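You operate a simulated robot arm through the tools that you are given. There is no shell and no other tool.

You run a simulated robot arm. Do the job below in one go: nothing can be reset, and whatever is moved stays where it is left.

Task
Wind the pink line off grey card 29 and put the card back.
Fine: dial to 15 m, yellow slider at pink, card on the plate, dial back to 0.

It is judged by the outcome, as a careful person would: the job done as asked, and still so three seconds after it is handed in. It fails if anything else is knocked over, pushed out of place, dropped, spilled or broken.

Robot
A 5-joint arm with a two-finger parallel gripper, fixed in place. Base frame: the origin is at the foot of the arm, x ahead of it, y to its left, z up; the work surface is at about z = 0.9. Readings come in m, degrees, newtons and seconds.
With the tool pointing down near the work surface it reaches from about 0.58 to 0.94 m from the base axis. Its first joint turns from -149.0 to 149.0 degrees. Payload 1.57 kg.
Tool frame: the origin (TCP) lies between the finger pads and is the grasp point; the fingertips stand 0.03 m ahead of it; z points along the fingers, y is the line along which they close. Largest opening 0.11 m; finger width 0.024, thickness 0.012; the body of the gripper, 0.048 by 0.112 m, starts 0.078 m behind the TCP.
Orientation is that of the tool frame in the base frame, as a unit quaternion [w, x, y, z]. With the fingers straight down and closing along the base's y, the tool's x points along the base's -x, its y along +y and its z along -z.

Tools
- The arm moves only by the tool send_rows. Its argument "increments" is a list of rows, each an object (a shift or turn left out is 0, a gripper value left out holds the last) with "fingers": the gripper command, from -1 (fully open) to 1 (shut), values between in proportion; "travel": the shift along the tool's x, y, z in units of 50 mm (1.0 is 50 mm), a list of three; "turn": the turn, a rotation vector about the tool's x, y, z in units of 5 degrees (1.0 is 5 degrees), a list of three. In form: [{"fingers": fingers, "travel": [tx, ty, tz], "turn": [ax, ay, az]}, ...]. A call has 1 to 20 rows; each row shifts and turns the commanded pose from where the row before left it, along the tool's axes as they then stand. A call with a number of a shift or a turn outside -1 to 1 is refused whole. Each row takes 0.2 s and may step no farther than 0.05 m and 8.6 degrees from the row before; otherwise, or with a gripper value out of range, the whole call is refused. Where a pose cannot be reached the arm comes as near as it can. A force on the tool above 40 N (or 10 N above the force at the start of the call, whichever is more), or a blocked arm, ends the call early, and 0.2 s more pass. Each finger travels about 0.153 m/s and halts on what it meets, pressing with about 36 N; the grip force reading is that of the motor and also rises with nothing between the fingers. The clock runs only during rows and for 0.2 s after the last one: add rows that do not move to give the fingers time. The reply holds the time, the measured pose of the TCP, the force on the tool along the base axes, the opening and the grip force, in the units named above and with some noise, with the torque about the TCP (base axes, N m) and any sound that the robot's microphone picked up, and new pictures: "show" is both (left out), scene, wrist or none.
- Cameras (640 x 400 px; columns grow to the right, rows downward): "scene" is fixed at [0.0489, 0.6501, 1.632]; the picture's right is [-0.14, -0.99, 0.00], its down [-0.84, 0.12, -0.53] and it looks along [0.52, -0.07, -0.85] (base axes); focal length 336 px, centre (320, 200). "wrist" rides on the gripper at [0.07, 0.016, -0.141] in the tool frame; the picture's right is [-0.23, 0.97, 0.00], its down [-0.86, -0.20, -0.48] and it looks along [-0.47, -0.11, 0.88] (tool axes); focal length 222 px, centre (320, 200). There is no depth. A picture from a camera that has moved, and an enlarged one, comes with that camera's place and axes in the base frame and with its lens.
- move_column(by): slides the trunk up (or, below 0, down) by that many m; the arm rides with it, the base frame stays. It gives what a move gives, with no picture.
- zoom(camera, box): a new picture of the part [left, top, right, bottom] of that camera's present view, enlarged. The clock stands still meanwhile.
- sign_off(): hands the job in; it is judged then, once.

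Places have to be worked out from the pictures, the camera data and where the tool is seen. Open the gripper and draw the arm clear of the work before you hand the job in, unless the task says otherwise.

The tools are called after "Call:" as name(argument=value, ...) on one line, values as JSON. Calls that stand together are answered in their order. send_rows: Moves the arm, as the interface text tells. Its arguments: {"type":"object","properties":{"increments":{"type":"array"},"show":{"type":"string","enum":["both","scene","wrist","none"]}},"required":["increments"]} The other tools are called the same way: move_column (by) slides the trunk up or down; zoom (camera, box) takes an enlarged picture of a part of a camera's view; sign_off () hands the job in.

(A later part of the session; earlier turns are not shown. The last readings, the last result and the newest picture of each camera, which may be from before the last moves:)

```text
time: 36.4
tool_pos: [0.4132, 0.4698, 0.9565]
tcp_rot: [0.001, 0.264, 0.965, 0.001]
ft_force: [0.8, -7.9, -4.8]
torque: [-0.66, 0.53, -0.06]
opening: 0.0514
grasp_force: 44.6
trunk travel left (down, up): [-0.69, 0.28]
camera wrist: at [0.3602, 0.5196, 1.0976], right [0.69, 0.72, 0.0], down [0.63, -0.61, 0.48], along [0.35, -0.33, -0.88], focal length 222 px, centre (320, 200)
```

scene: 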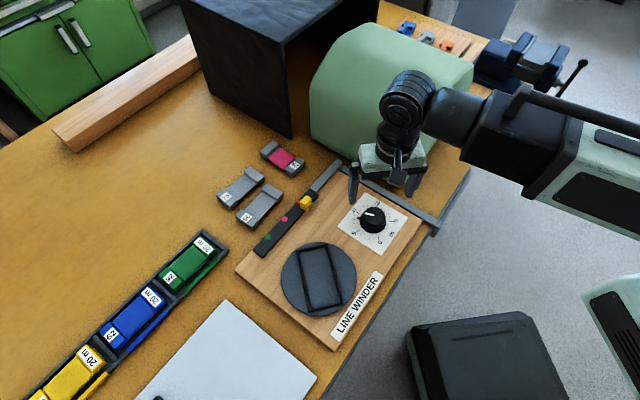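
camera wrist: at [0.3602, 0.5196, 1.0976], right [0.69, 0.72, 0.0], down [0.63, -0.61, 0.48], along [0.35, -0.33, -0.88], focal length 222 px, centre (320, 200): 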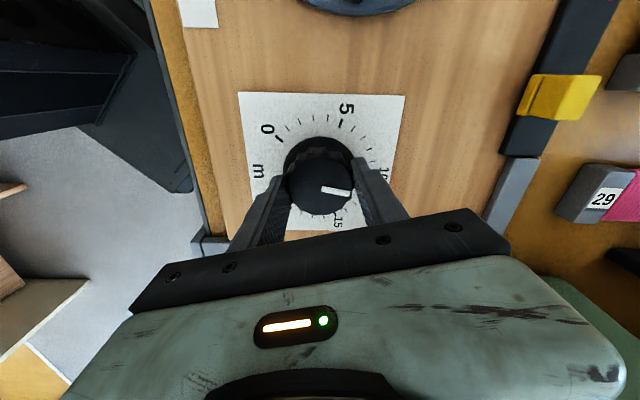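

Side forces stay low now. By grip angles the dial started at 120°, so about 59.5° more reaches 15 m.

Call:
send_rows(increments=[{"turn": [0, 0, 1]}, {"turn": [0, 0, 1]}, {"turn": [0, 0, 1]}, {"turn": [0, 0, 1]}, {"turn": [0, 0, 1]}, {"turn": [0, 0, 1]}, {"turn": [0, 0, 1]}, {"turn": [0, 0, 1]}], show="none")

Call:
send_rows(increments=[{"turn": [0, 0, 1]}, {"turn": [0, 0, 1]}, {"turn": [0, 0, 1]}, {"turn": [0, 0, 0.9]}, {"turn": [0, 0, 0]}])

Call:
zoom(camera="scene", box=[330, 170, 430, 250])

Call:
zoom(camera="wrist", box=[200, 80, 440, 240])

```text
time: 38.2
tool_pos: [0.4122, 0.4705, 0.9574]
tcp_rot: [0.0, 0.578, 0.816, 0.001]
ft_force: [0.5, 1.7, 4.6]
torque: [-0.72, -0.4, -0.03]
opening: 0.0512
grasp_force: 44.6
trunk travel left (down, up): [-0.69, 0.28]
```

```text
time: 39.4
tool_pos: [0.4133, 0.4713, 0.9574]
tcp_rot: [0.002, 0.707, 0.707, 0.002]
ft_force: [11.9, 11.0, 19.0]
torque: [-0.05, -0.19, 0.03]
opening: 0.0515
grasp_force: 44.7
trunk travel left (down, up): [-0.69, 0.28]
camera wrist: at [0.4285, 0.5399, 1.0978], right [0.97, -0.23, 0.0], down [-0.2, -0.86, 0.48], along [-0.11, -0.46, -0.88], focal length 222 px, centre (320, 200)
```

scene: 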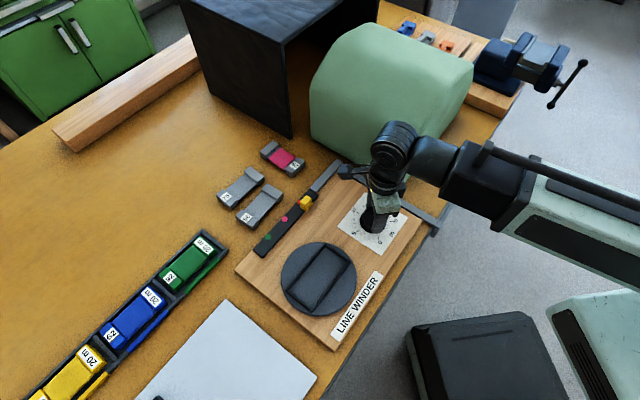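
wrist: 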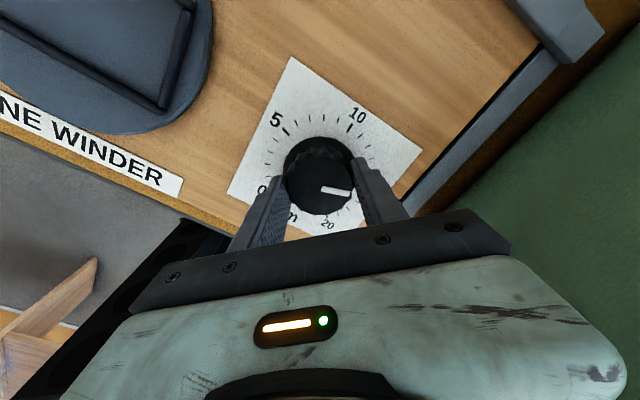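

```text
5.00 times, centred on (380, 210) of scene
camera zoom: at [0.0489, 0.6501, 1.632], right [-0.14, -0.99, 0.0], down [-0.84, 0.12, -0.53], along [0.52, -0.07, -0.85], focal length 1678 px, centre (20, 150)
```

zoom: 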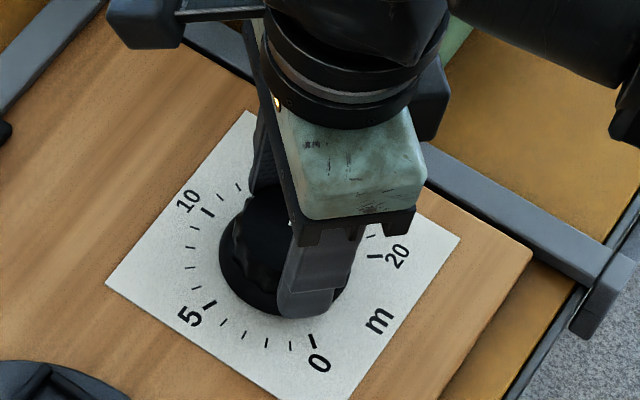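

```text
2.50 times, centred on (320, 160) of wrist
camera zoom: at [0.4285, 0.5399, 1.0978], right [0.97, -0.23, 0.0], down [-0.2, -0.86, 0.48], along [-0.11, -0.46, -0.88], focal length 555 px, centre (320, 300)
```

zoom: 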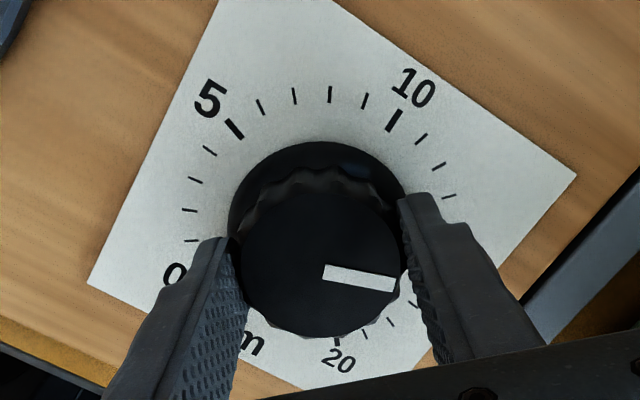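

By angle the dial should be at 15 m. I'll release, lift with the trunk, and check the pointer with no finger in the way.

Call:
send_rows(increments=[{"fingers": 0.3}, {"fingers": -0.4}, {"fingers": -1}, {"fingers": -1}], show="none")

Call:
move_column(by=0.08)

Call:
zoom(camera="wrist", box=[200, 60, 440, 220])

Call:
zoom(camera="scene", box=[330, 170, 430, 250])

```text
time: 40.4
tool_pos: [0.4123, 0.47, 0.9558]
tcp_rot: [0.0, 0.707, 0.707, 0.001]
ft_force: [-0.1, 1.3, -0.5]
torque: [-0.01, 0.01, 0.0]
opening: 0.1099
grasp_force: 0.0
trunk travel left (down, up): [-0.69, 0.28]
```

```text
time: 41.6
tool_pos: [0.413, 0.4703, 1.0358]
tcp_rot: [0.001, 0.707, 0.707, 0.001]
ft_force: [-0.1, 0.7, -0.8]
torque: [0.02, 0.0, -0.01]
opening: 0.1103
grasp_force: 0.1
trunk travel left (down, up): [-0.77, 0.2]
```

```text
2.50 times, centred on (320, 140) of wrist
camera zoom: at [0.4279, 0.5398, 1.1776], right [0.97, -0.23, 0.0], down [-0.2, -0.86, 0.48], along [-0.11, -0.47, -0.88], focal length 555 px, centre (320, 350)
```

zoom: 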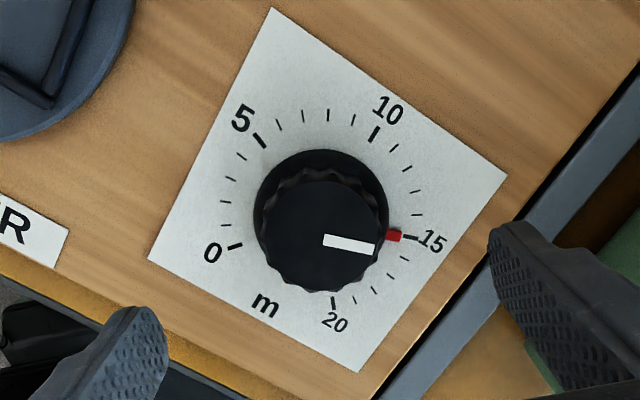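

```text
5.00 times, centred on (380, 210) of scene
camera zoom: at [0.0489, 0.6501, 1.632], right [-0.14, -0.99, 0.0], down [-0.84, 0.12, -0.53], along [0.52, -0.07, -0.85], focal length 1678 px, centre (20, 150)
```

zoom: 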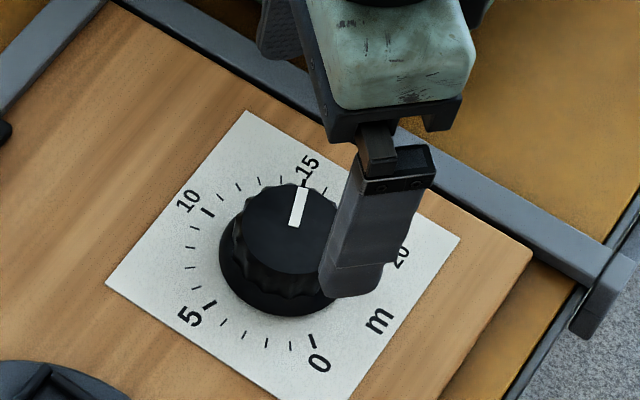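

The pointer sits on the 15 tick, and the plate is back in its starting orientation. Next is the slider: I spin the tool so the fingers close along the track (about azimuth 135°).

Call:
send_rows(increments=[{"turn": [0, 0, -1]}, {"turn": [0, 0, -1]}, {"turn": [0, 0, -1]}, {"turn": [0, 0, -1]}, {"turn": [0, 0, -1]}, {"turn": [0, 0, -1]}, {"turn": [0, 0, -1]}, {"turn": [0, 0, -1]}, {"turn": [0, 0, -1]}, {"turn": [0, 0, -1]}, {"turn": [0, 0, -1]}, {"turn": [0, 0, -1]}, {"turn": [0, 0, -1]}, {"turn": [0, 0, -1]}], show="none")

Call:
send_rows(increments=[{"turn": [0, 0, -1]}, {"turn": [0, 0, -1]}, {"turn": [0, 0, -1]}, {"turn": [0, 0, -1]}, {"turn": [0, 0, -1]}, {"turn": [0, 0, -1]}, {"turn": [0, 0, -1]}, {"turn": [0, 0, -1]}, {"turn": [0, 0, -1]}, {"turn": [0, 0, -1]}, {"turn": [0, 0, -1]}, {"turn": [0, 0, -1]}, {"turn": [0, 0, -1]}])

```text
time: 44.6
tool_pos: [0.4131, 0.471, 1.0358]
tcp_rot: [0.001, 0.173, 0.985, -0.001]
ft_force: [0.4, -0.6, 0.4]
torque: [-0.03, -0.05, 0.02]
opening: 0.1101
grasp_force: 0.1
trunk travel left (down, up): [-0.77, 0.2]
```

```text
time: 47.4
tool_pos: [0.4131, 0.4713, 1.0361]
tcp_rot: [0.002, -0.384, 0.923, -0.001]
ft_force: [-1.1, 0.1, 0.0]
torque: [-0.02, 0.04, 0.01]
opening: 0.1097
grasp_force: 0.0
trunk travel left (down, up): [-0.77, 0.2]
camera wrist: at [0.3511, 0.4321, 1.1775], right [-0.53, 0.85, 0.0], down [0.74, 0.47, 0.48], along [0.41, 0.25, -0.88], focal length 222 px, centre (320, 200)
```

scene: 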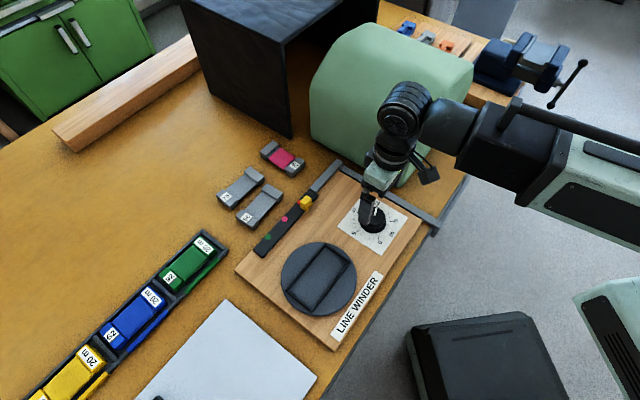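
wrist: 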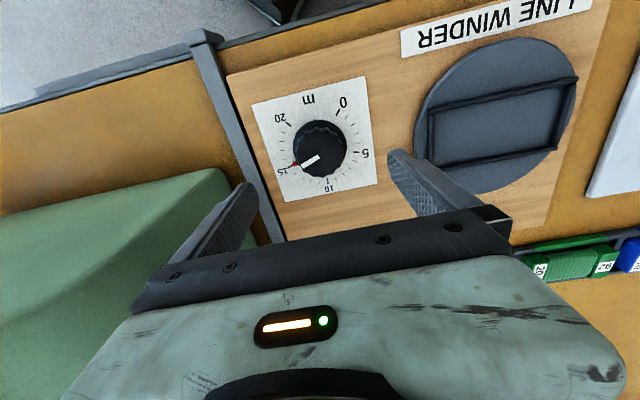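

Now I move over the slider at about (0.468, 0.628), staying at this height.

Call:
send_rows(increments=[{"travel": [-0.75, 0.36, 0]}, {"travel": [-0.75, 0.36, 0]}, {"travel": [-0.75, 0.36, 0]}, {"travel": [-0.75, 0.36, 0]}, {"travel": [0, 0, 0]}])

Call:
zoom(camera="wrist", box=[200, 60, 440, 220])

Call:
zoom(camera="scene", box=[240, 150, 360, 260])

```text
time: 48.6
tool_pos: [0.4675, 0.6269, 1.0375]
tcp_rot: [0.0, -0.383, 0.924, -0.001]
ft_force: [-0.4, -0.9, 0.7]
torque: [0.0, 0.04, -0.03]
opening: 0.1102
grasp_force: 0.1
trunk travel left (down, up): [-0.77, 0.2]
camera wrist: at [0.4058, 0.5896, 1.1774], right [-0.53, 0.85, 0.0], down [0.74, 0.46, 0.48], along [0.41, 0.25, -0.88], focal length 222 px, centre (320, 200)
```

scene: 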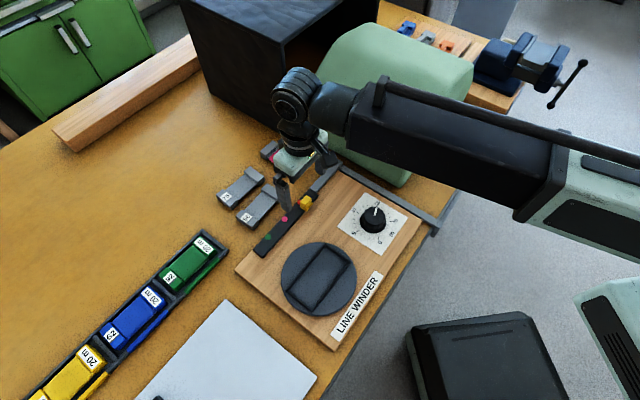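
wrist: 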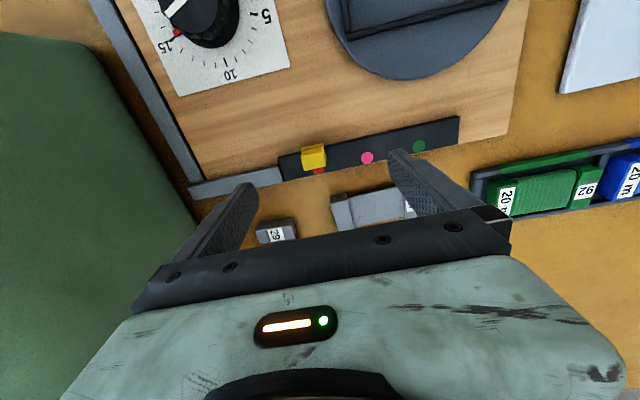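

```text
2.50 times, centred on (320, 140) of wrist
camera zoom: at [0.4058, 0.5896, 1.1774], right [-0.53, 0.85, 0.0], down [0.74, 0.46, 0.48], along [0.41, 0.25, -0.88], focal length 555 px, centre (320, 350)
```

zoom: 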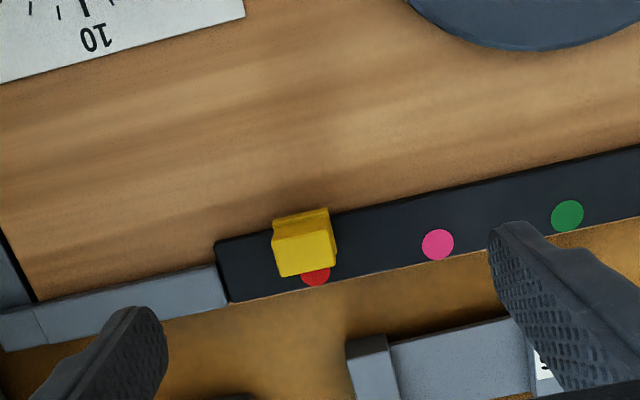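

```text
3.64 times, centred on (300, 205) of scene
camera zoom: at [0.0489, 0.6501, 1.632], right [-0.14, -0.99, 0.0], down [-0.84, 0.12, -0.53], along [0.52, -0.07, -0.85], focal length 1220 px, centre (393, 182)
```

zoom: 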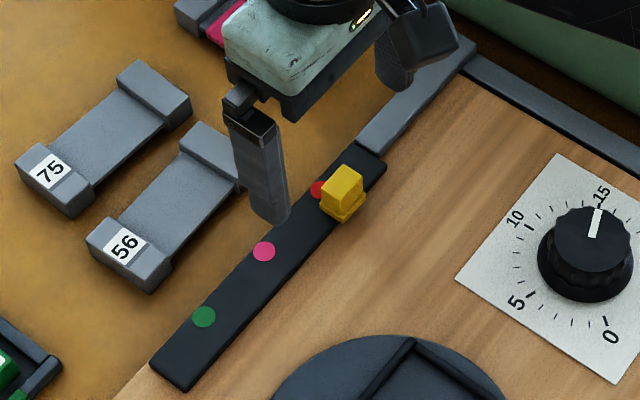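

The slider block is at about (0.475, 0.626), top near z 0.945. The dots are 60 mm apart, so pink is 60 mm along azimuth 135°. I'll centre over the block with fingers part-closed and lower partway.

Call:
send_rows(increments=[{"fingers": 0, "travel": [-0.096, -0.15, 0]}, {"fingers": 0}, {"fingers": 0}], show="none")

Call:
move_column(by=-0.05)

Call:
send_rows(increments=[{"travel": [0, 0, 0]}])

Call:
zoom(camera="wrist", box=[240, 100, 400, 200])

Call:
zoom(camera="scene", box=[240, 150, 360, 225])

```text
time: 49.4
tool_pos: [0.4768, 0.6247, 1.0367]
tcp_rot: [0.001, -0.383, 0.924, 0.0]
ft_force: [0.0, 0.2, -0.1]
torque: [0.02, 0.03, -0.01]
opening: 0.055
grasp_force: 0.0
trunk travel left (down, up): [-0.77, 0.2]
```

```text
time: 50.3
tool_pos: [0.4759, 0.6241, 0.9866]
tcp_rot: [0.001, -0.382, 0.924, 0.0]
ft_force: [-0.2, 0.3, 0.1]
torque: [-0.01, 0.04, -0.01]
opening: 0.0551
grasp_force: 0.0
trunk travel left (down, up): [-0.72, 0.25]
```

```text
time: 50.7
tool_pos: [0.4761, 0.6252, 0.9866]
tcp_rot: [0.001, -0.382, 0.924, -0.001]
ft_force: [0.0, 0.1, -0.2]
torque: [0.0, 0.01, 0.0]
opening: 0.0551
grasp_force: 0.1
trunk travel left (down, up): [-0.72, 0.25]
camera wrist: at [0.4143, 0.5866, 1.1275], right [-0.53, 0.85, 0.0], down [0.74, 0.46, 0.48], along [0.41, 0.25, -0.88], focal length 222 px, centre (320, 200)
```

scene: 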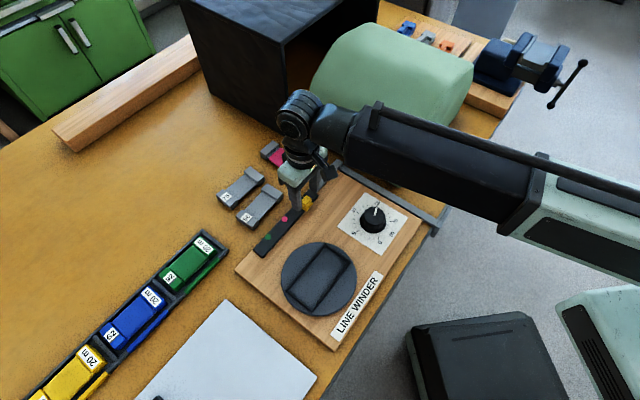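
wrist: 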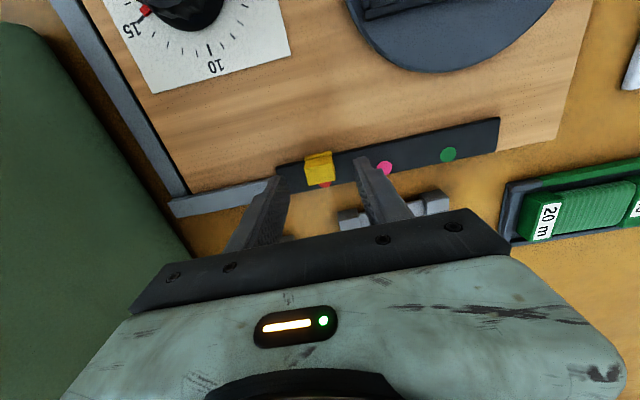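

```text
4.00 times, centred on (320, 150) of wrist
camera zoom: at [0.4143, 0.5866, 1.1275], right [-0.53, 0.85, 0.0], down [0.74, 0.46, 0.48], along [0.41, 0.25, -0.88], focal length 888 px, centre (320, 400)
```

zoom: 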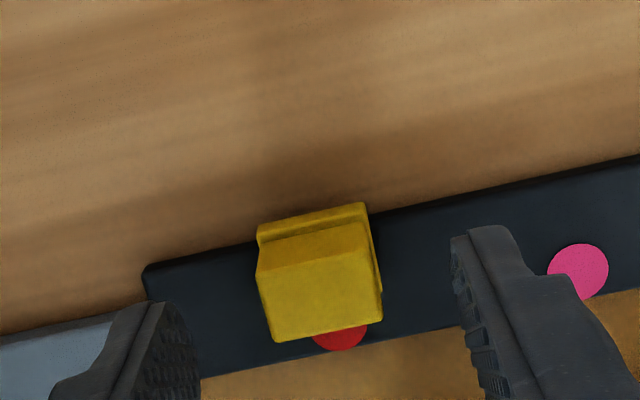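

```text
5.33 times, centred on (300, 188) of scene
camera zoom: at [0.0489, 0.6501, 1.632], right [-0.14, -0.99, 0.0], down [-0.84, 0.12, -0.53], along [0.52, -0.07, -0.85], focal length 1790 px, centre (427, 267)
```

zoom: 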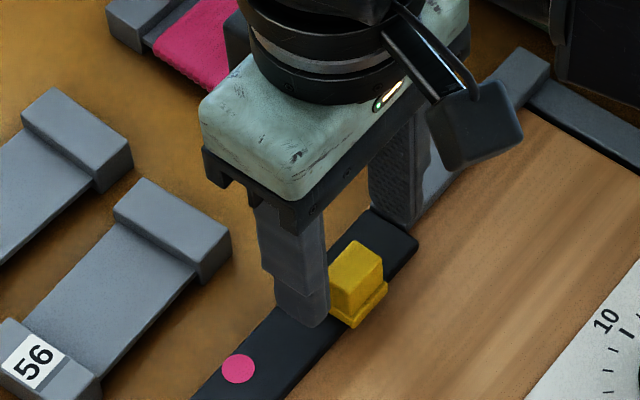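

Block centred between the fingers. I'll lower 25 mm and close on it.

Call:
move_column(by=-0.025)

Call:
send_rows(increments=[{"fingers": 0.2, "travel": [-0.02, 0, 0]}, {"fingers": 0.4}, {"fingers": 0.6}, {"fingers": 1}, {"fingers": 1}])

Call:
zoom(camera="wrist", box=[240, 100, 400, 200])

Call:
zoom(camera="scene", box=[240, 150, 360, 225])

```text
time: 51.4
tool_pos: [0.4768, 0.626, 0.9607]
tcp_rot: [0.001, -0.382, 0.924, -0.001]
ft_force: [0.0, -0.6, 0.0]
torque: [-0.01, 0.02, -0.01]
opening: 0.0549
grasp_force: 0.0
trunk travel left (down, up): [-0.695, 0.275]
```

```text
time: 52.6
tool_pos: [0.4765, 0.6256, 0.9618]
tcp_rot: [0.001, -0.383, 0.924, -0.001]
ft_force: [-0.9, 1.5, -0.4]
torque: [0.22, 0.21, -0.08]
opening: 0.0247
grasp_force: 37.0
trunk travel left (down, up): [-0.695, 0.275]
camera wrist: at [0.4149, 0.5873, 1.1024], right [-0.53, 0.85, 0.0], down [0.74, 0.46, 0.48], along [0.41, 0.25, -0.88], focal length 222 px, centre (320, 200)
```

scene: 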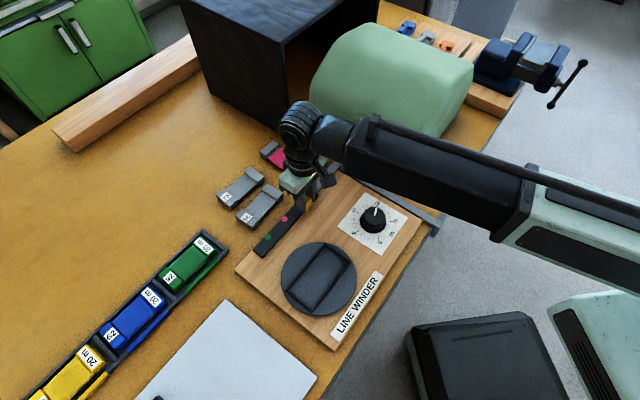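
wrist: 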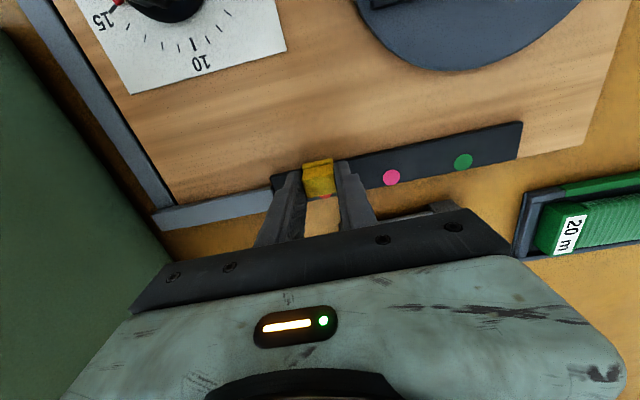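

```text
4.00 times, centred on (320, 150) of wrist
camera zoom: at [0.4149, 0.5873, 1.1024], right [-0.53, 0.85, 0.0], down [0.74, 0.46, 0.48], along [0.41, 0.25, -0.88], focal length 888 px, centre (320, 400)
```

zoom: 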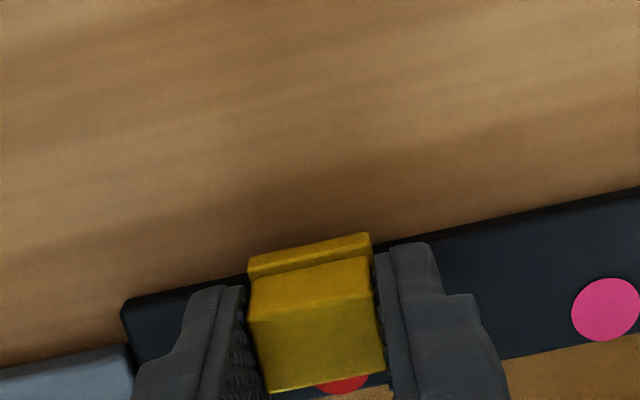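

```text
5.33 times, centred on (300, 188) of scene
camera zoom: at [0.0489, 0.6501, 1.632], right [-0.14, -0.99, 0.0], down [-0.84, 0.12, -0.53], along [0.52, -0.07, -0.85], focal length 1790 px, centre (427, 267)
```

zoom: 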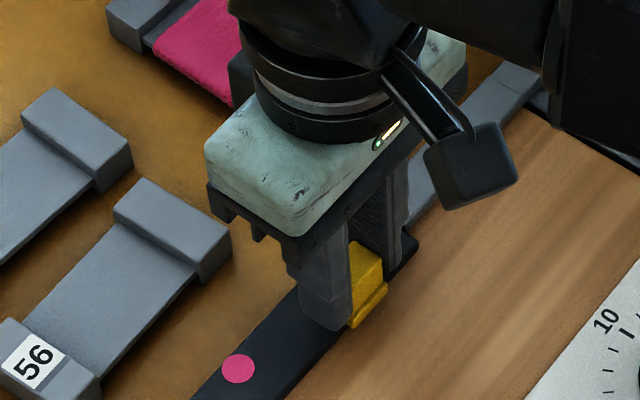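

Slider gripped squarely. I'll drag it 59.7 mm along tool y to the pink dot.

Call:
send_rows(increments=[{"travel": [0, 0.15, 0]}, {"travel": [0, 0.15, 0]}, {"travel": [0, 0.15, 0]}, {"travel": [0, 0.15, 0]}, {"travel": [0, 0.15, 0]}, {"travel": [0, 0.15, 0]}, {"travel": [0, 0.15, 0]}, {"travel": [0, 0.144, 0]}, {"travel": [0, 0, 0]}])

Call:
zoom(camera="wrist", box=[240, 100, 400, 200])

Call:
zoom(camera="scene", box=[230, 160, 350, 260])

```text
time: 54.6
tool_pos: [0.4343, 0.6696, 0.9616]
tcp_rot: [0.0, -0.383, 0.924, -0.001]
ft_force: [-9.3, -8.4, -10.2]
torque: [-0.77, 1.03, -0.1]
opening: 0.0247
grasp_force: 36.9
trunk travel left (down, up): [-0.695, 0.275]
camera wrist: at [0.3723, 0.6303, 1.1026], right [-0.53, 0.85, 0.0], down [0.74, 0.47, 0.48], along [0.41, 0.25, -0.88], focal length 222 px, centre (320, 200)
```

scene: 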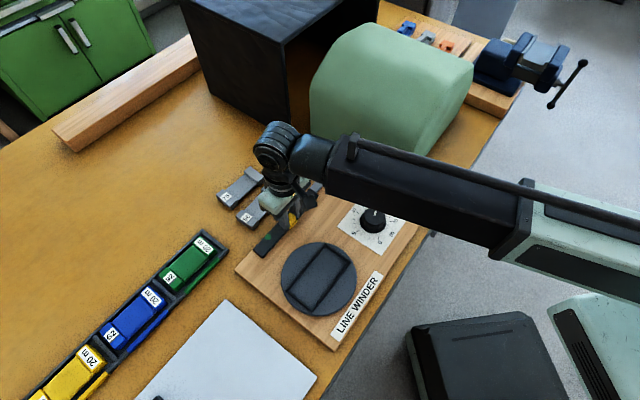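
wrist: 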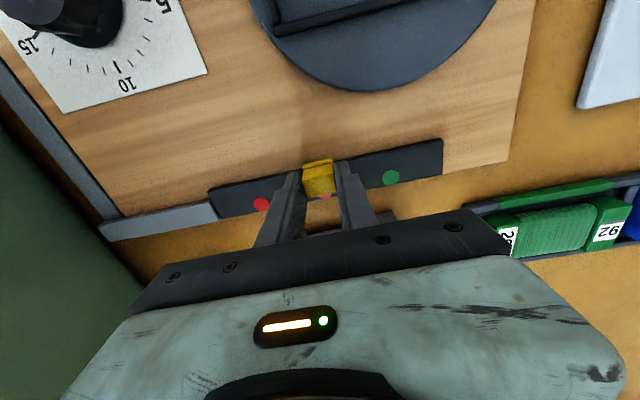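

```text
4.00 times, centred on (320, 150) of wrist
camera zoom: at [0.3723, 0.6303, 1.1026], right [-0.53, 0.85, 0.0], down [0.74, 0.47, 0.48], along [0.41, 0.25, -0.88], focal length 888 px, centre (320, 400)
```

zoom: 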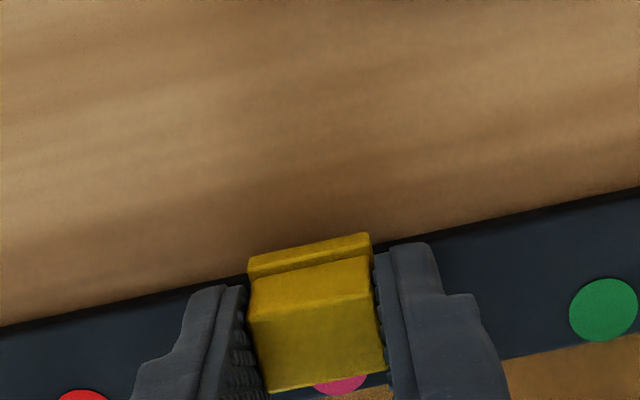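

```text
4.00 times, centred on (290, 210) of scene
camera zoom: at [0.0489, 0.6501, 1.632], right [-0.14, -0.99, 0.0], down [-0.84, 0.12, -0.53], along [0.52, -0.07, -0.85], focal length 1342 px, centre (440, 160)
```

zoom: 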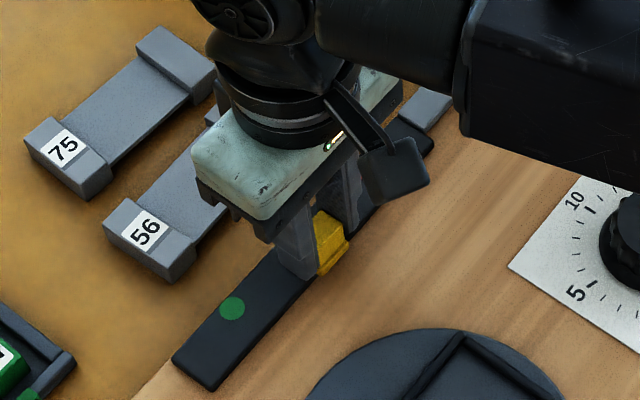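

The green dot now sits where pink sat before relative to the block, so the slider is at pink within about 0.5 mm. I'll release and lift.

Call:
send_rows(increments=[{"fingers": 0.4}, {"fingers": 0.1}, {"fingers": 0.1}], show="none")

Call:
move_column(by=0.12)

Call:
send_rows(increments=[{"fingers": -0.2}, {"fingers": -0.2}])

Call:
zoom(camera="wrist", box=[220, 60, 420, 185])

```text
time: 55.4
tool_pos: [0.4358, 0.6684, 0.9607]
tcp_rot: [0.002, -0.382, 0.924, 0.0]
ft_force: [-0.6, -0.2, 0.6]
torque: [0.01, 0.03, 0.0]
opening: 0.0495
grasp_force: 0.0
trunk travel left (down, up): [-0.695, 0.275]
```

```text
time: 56.9
tool_pos: [0.4343, 0.6676, 1.0816]
tcp_rot: [0.002, -0.382, 0.924, 0.0]
ft_force: [-0.4, 0.1, -0.1]
torque: [0.0, 0.01, 0.01]
opening: 0.0493
grasp_force: 0.0
trunk travel left (down, up): [-0.815, 0.155]
```

```text
time: 57.5
tool_pos: [0.4351, 0.6678, 1.0819]
tcp_rot: [0.001, -0.382, 0.924, 0.0]
ft_force: [-0.2, 0.2, -0.6]
torque: [0.0, 0.01, -0.04]
opening: 0.066
grasp_force: 0.0
trunk travel left (down, up): [-0.815, 0.155]
camera wrist: at [0.373, 0.6303, 1.2224], right [-0.53, 0.85, 0.0], down [0.74, 0.46, 0.48], along [0.41, 0.25, -0.88], focal length 222 px, centre (320, 200)
```

scene: 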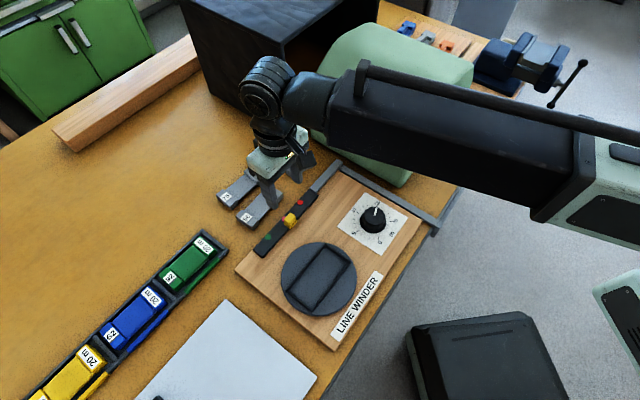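
wrist: 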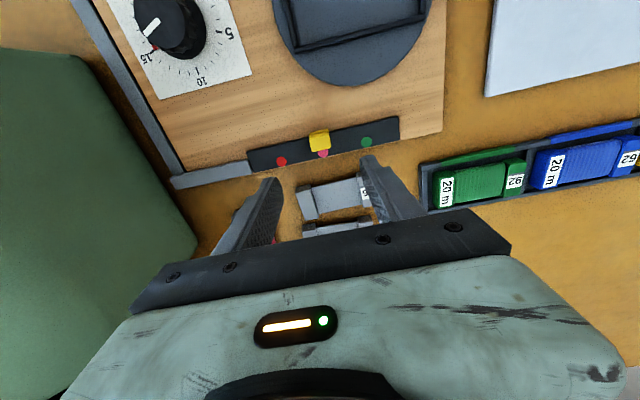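

```text
3.20 times, centred on (320, 122) of wrist
camera zoom: at [0.373, 0.6303, 1.2224], right [-0.53, 0.85, 0.0], down [0.74, 0.46, 0.48], along [0.41, 0.25, -0.88], focal length 711 px, centre (320, 448)
```

zoom: 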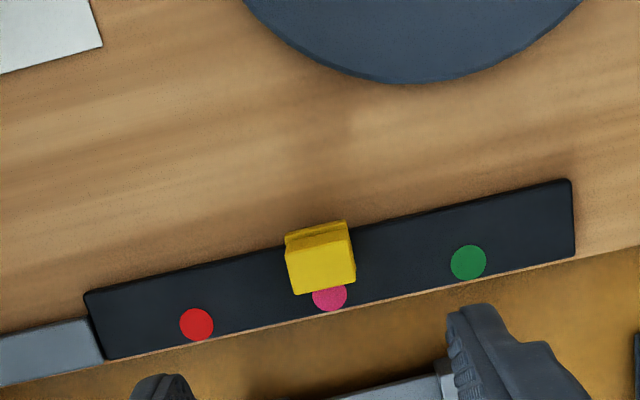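

Slider sits at pink. Now card 29: I'll move to a viewing point short of it, around (0.60, 0.64), keeping height.

Call:
send_rows(increments=[{"fingers": -1, "travel": [-0.485, -0.68, 0]}, {"travel": [-0.485, -0.68, 0]}, {"travel": [-0.485, -0.68, 0]}, {"travel": [-0.485, -0.68, 0]}, {"travel": [0, 0, 0]}])

Call:
zoom(camera="wrist", box=[220, 60, 420, 185])

Call:
zoom(camera="scene", box=[200, 60, 400, 185])

```text
time: 58.7
tool_pos: [0.6026, 0.6398, 1.0817]
tcp_rot: [0.001, -0.383, 0.924, -0.001]
ft_force: [-0.1, 0.5, -0.3]
torque: [0.0, 0.0, -0.01]
opening: 0.1103
grasp_force: 0.0
trunk travel left (down, up): [-0.815, 0.155]
camera wrist: at [0.5409, 0.6014, 1.2225], right [-0.53, 0.85, 0.0], down [0.74, 0.46, 0.48], along [0.41, 0.25, -0.88], focal length 222 px, centre (320, 200)
```

scene: 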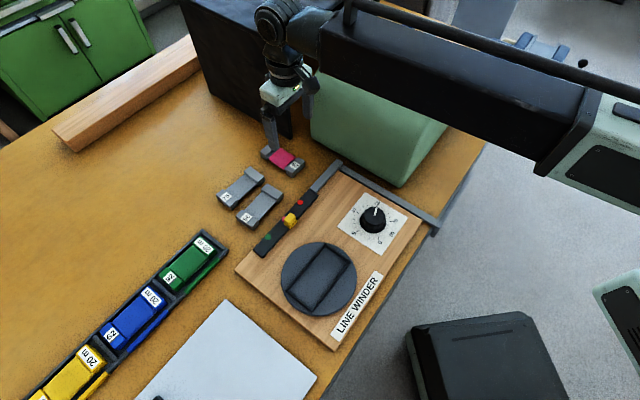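
wrist: 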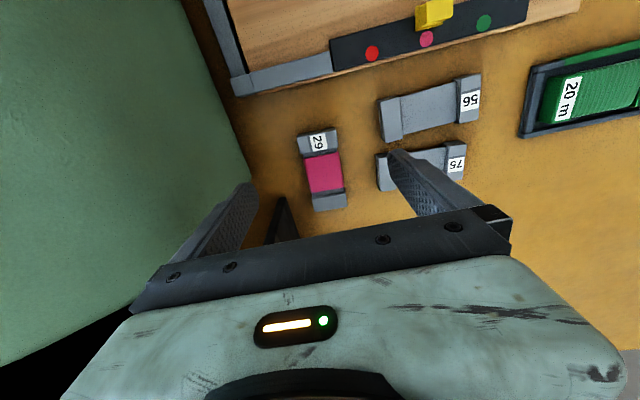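

```text
3.20 times, centred on (320, 122) of wrist
camera zoom: at [0.5409, 0.6014, 1.2225], right [-0.53, 0.85, 0.0], down [0.74, 0.46, 0.48], along [0.41, 0.25, -0.88], focal length 711 px, centre (320, 448)
```

zoom: 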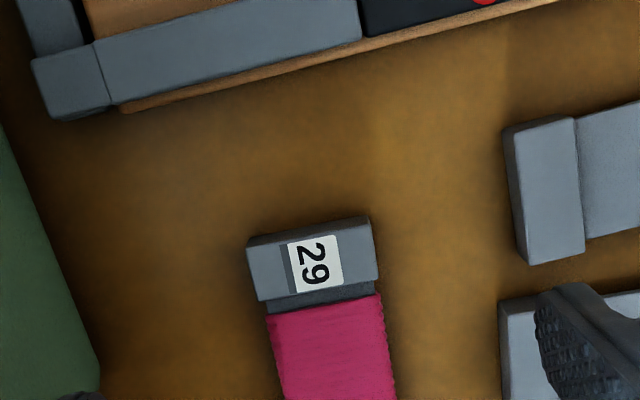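

```text
3.20 times, centred on (300, 122) of scene
camera zoom: at [0.0489, 0.6501, 1.632], right [-0.14, -0.99, 0.0], down [-0.84, 0.12, -0.53], along [0.52, -0.07, -0.85], focal length 1074 px, centre (384, 448)
```

zoom: 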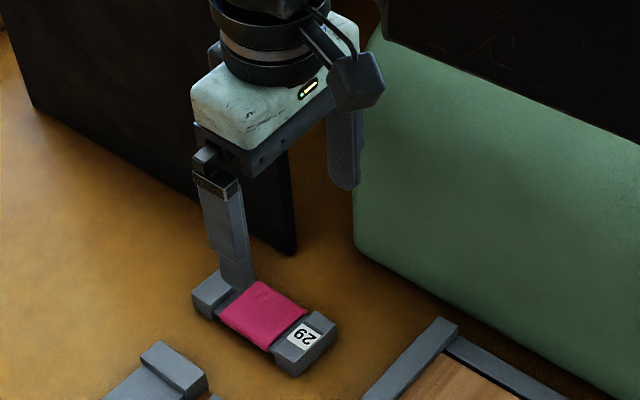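

The card and the box edge are in view. I'll zoom on the card itself for measurement.

Call:
zoom(camera="wrist", box=[240, 115, 400, 215])

```text
4.00 times, centred on (320, 165) of wrist
camera zoom: at [0.5409, 0.6014, 1.2225], right [-0.53, 0.85, 0.0], down [0.74, 0.46, 0.48], along [0.41, 0.25, -0.88], focal length 888 px, centre (320, 340)
```

zoom: 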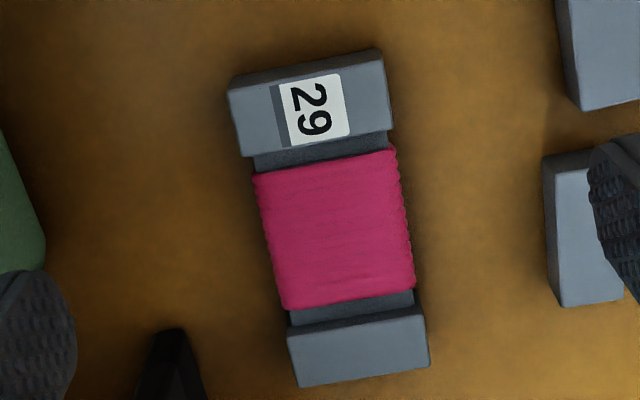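

Card 29 measures about 119×53×20 mm, centred at (0.643, 0.672), long axis at azimuth 42°. To keep off the line I'll grip the label bar, centred at (0.607, 0.639). I align, narrow the fingers and lower partway.

Call:
send_rows(increments=[{"fingers": -0.364, "travel": [-0.07, -0.086, 0], "turn": [0, 0, 0.56]}, {"fingers": -0.364}, {"fingers": -0.364}], show="none")

Call:
move_column(by=-0.09)

Call:
send_rows(increments=[{"travel": [0, 0, 0]}])

Call:
zoom(camera="wrist", box=[220, 105, 420, 230])

Call:
zoom(camera="scene", box=[210, 60, 370, 185])

```text
time: 59.5
tool_pos: [0.6072, 0.6395, 1.0805]
tcp_rot: [0.001, -0.359, 0.933, 0.0]
ft_force: [0.3, -0.8, 0.3]
torque: [0.0, -0.03, 0.02]
opening: 0.0748
grasp_force: 0.1
trunk travel left (down, up): [-0.815, 0.155]
```

```text
time: 60.8
tool_pos: [0.607, 0.6397, 0.9901]
tcp_rot: [0.001, -0.361, 0.933, 0.0]
ft_force: [0.2, 0.5, 0.2]
torque: [0.01, 0.0, 0.02]
opening: 0.0749
grasp_force: 0.0
trunk travel left (down, up): [-0.725, 0.245]
```

```text
time: 61.2
tool_pos: [0.6069, 0.6398, 0.9925]
tcp_rot: [0.001, -0.36, 0.933, -0.001]
ft_force: [0.4, 0.4, 0.5]
torque: [-0.03, 0.02, 0.0]
opening: 0.0752
grasp_force: 0.1
trunk travel left (down, up): [-0.725, 0.245]
camera wrist: at [0.5435, 0.6047, 1.1324], right [-0.49, 0.87, 0.0], down [0.77, 0.43, 0.48], along [0.42, 0.23, -0.88], focal length 222 px, centre (320, 200)
```

scene: 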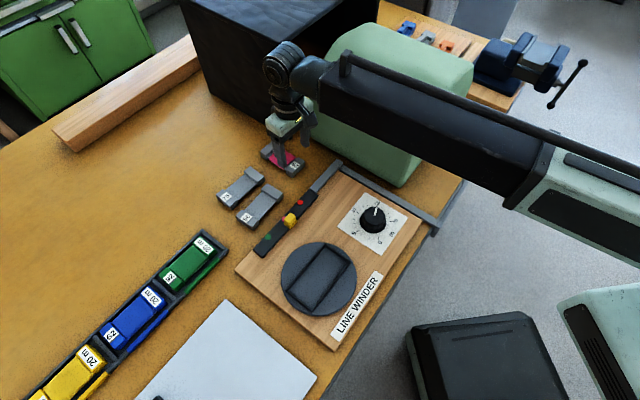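
wrist: 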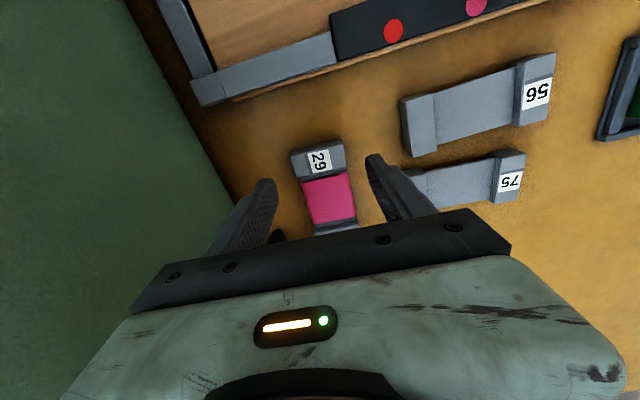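

```text
3.20 times, centred on (320, 168) of wrist
camera zoom: at [0.5435, 0.6047, 1.1324], right [-0.49, 0.87, 0.0], down [0.77, 0.43, 0.48], along [0.42, 0.23, -0.88], focal length 711 px, centre (320, 304)
```

zoom: 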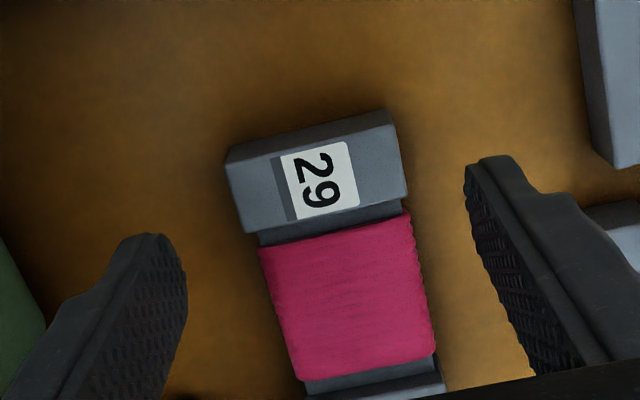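

```text
3.20 times, centred on (290, 122) of scene
camera zoom: at [0.0489, 0.6501, 1.632], right [-0.14, -0.99, 0.0], down [-0.84, 0.12, -0.53], along [0.52, -0.07, -0.85], focal length 1074 px, centre (416, 448)
```

zoom: 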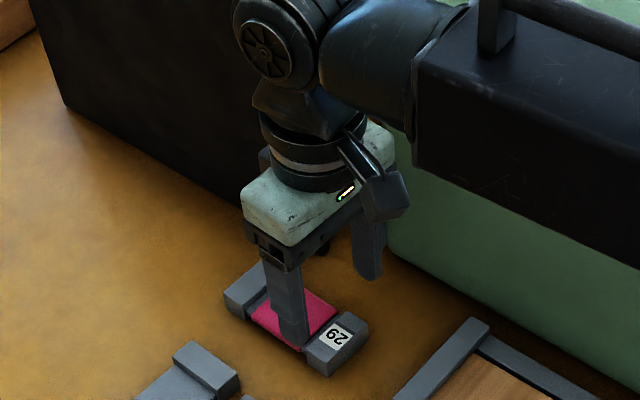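

The bar is centred within 1 mm and squarely aligned. I'll lower so the fingertips reach z≈0.910 and close.

Call:
move_column(by=-0.0515)

Call:
send_rows(increments=[{"fingers": -0.1}, {"fingers": 0.1}, {"fingers": 0.4}, {"fingers": 1}, {"fingers": 1}])

Call:
zoom(camera="wrist", box=[220, 105, 420, 230])

```text
time: 62.1
tool_pos: [0.6076, 0.6399, 0.9403]
tcp_rot: [0.001, -0.36, 0.933, 0.0]
ft_force: [0.7, -0.6, -0.4]
torque: [-0.04, -0.02, 0.01]
opening: 0.0749
grasp_force: 0.0
trunk travel left (down, up): [-0.673, 0.297]
```

```text
time: 63.3
tool_pos: [0.6085, 0.6402, 0.9402]
tcp_rot: [0.001, -0.36, 0.933, 0.0]
ft_force: [0.9, 0.2, 1.3]
torque: [-0.06, -0.01, -0.01]
opening: 0.0529
grasp_force: 36.2
trunk travel left (down, up): [-0.673, 0.297]
camera wrist: at [0.5435, 0.6046, 1.081], right [-0.49, 0.87, 0.0], down [0.77, 0.43, 0.48], along [0.42, 0.23, -0.88], focal length 222 px, centre (320, 200)
```

scene: 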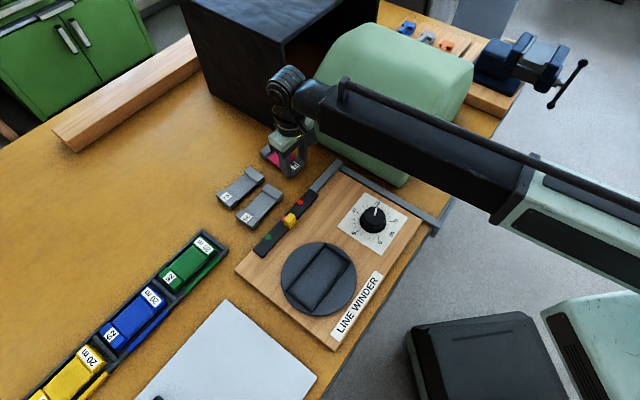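
wrist: 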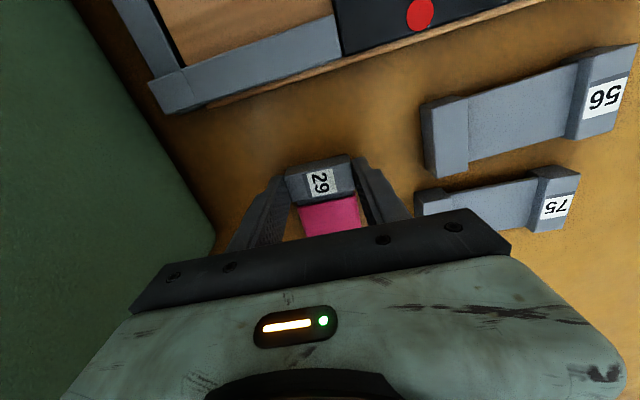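

```text
3.20 times, centred on (320, 168) of wrist
camera zoom: at [0.5435, 0.6046, 1.081], right [-0.49, 0.87, 0.0], down [0.77, 0.43, 0.48], along [0.42, 0.23, -0.88], focal length 711 px, centre (320, 304)
```

zoom: 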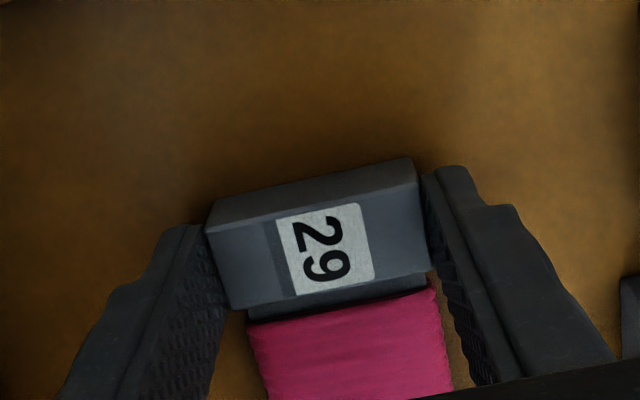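

Gripped (52.9 mm). I'll remember this pose for putting it back, and lift 30 mm first to check the hold.

Call:
move_column(by=0.03)

Call:
send_rows(increments=[{"fingers": 1}])

Call:
zoom(camera="wrist", box=[220, 105, 420, 230])

Call:
zoom(camera="scene", box=[220, 100, 340, 190])

```text
time: 64.0
tool_pos: [0.6078, 0.6404, 0.9692]
tcp_rot: [0.001, -0.36, 0.933, -0.001]
ft_force: [-0.3, 0.6, -0.4]
torque: [-0.02, 0.03, -0.02]
opening: 0.0001
grasp_force: 21.4
trunk travel left (down, up): [-0.703, 0.267]
```

```text
time: 64.5
tool_pos: [0.6076, 0.6401, 0.9702]
tcp_rot: [0.001, -0.359, 0.933, 0.0]
ft_force: [0.4, 0.8, 0.4]
torque: [0.02, 0.01, -0.02]
opening: 0.0
grasp_force: 22.3
trunk travel left (down, up): [-0.703, 0.267]
camera wrist: at [0.5435, 0.6047, 1.1109], right [-0.49, 0.87, 0.0], down [0.77, 0.43, 0.48], along [0.42, 0.23, -0.88], focal length 222 px, centre (320, 200)
```

scene: 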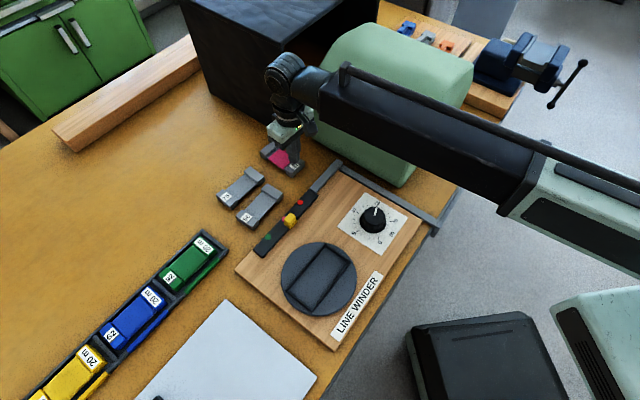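
wrist: 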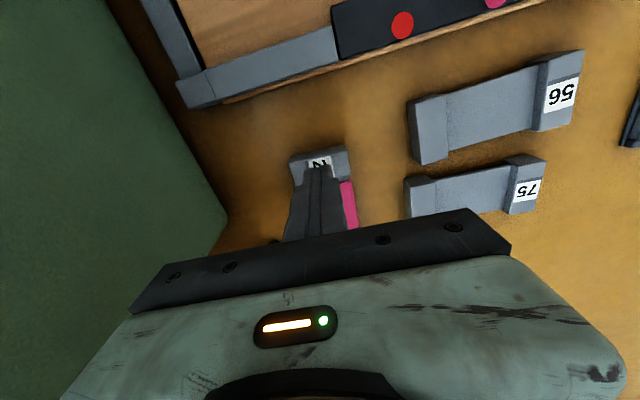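

```text
3.20 times, centred on (320, 168) of wrist
camera zoom: at [0.5435, 0.6047, 1.1109], right [-0.49, 0.87, 0.0], down [0.77, 0.43, 0.48], along [0.42, 0.23, -0.88], focal length 711 px, centre (320, 304)
```

zoom: 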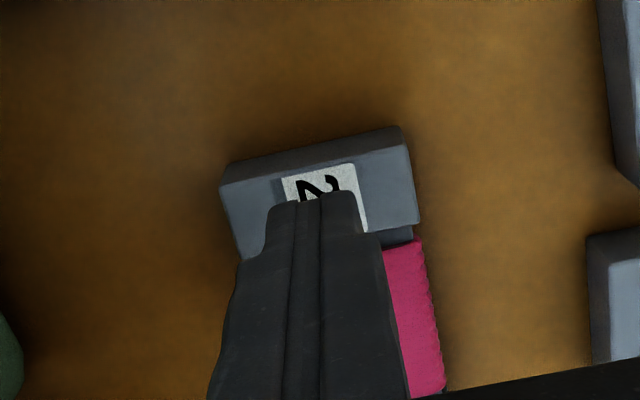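

```text
4.44 times, centred on (280, 145) of scene
camera zoom: at [0.0489, 0.6501, 1.632], right [-0.14, -0.99, 0.0], down [-0.84, 0.12, -0.53], along [0.52, -0.07, -0.85], focal length 1491 px, centre (498, 444)
```

zoom: 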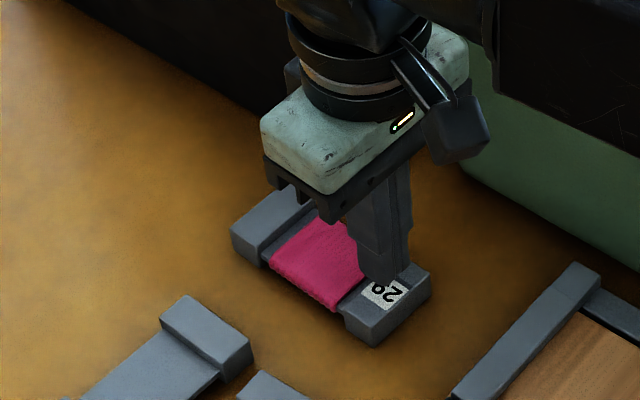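

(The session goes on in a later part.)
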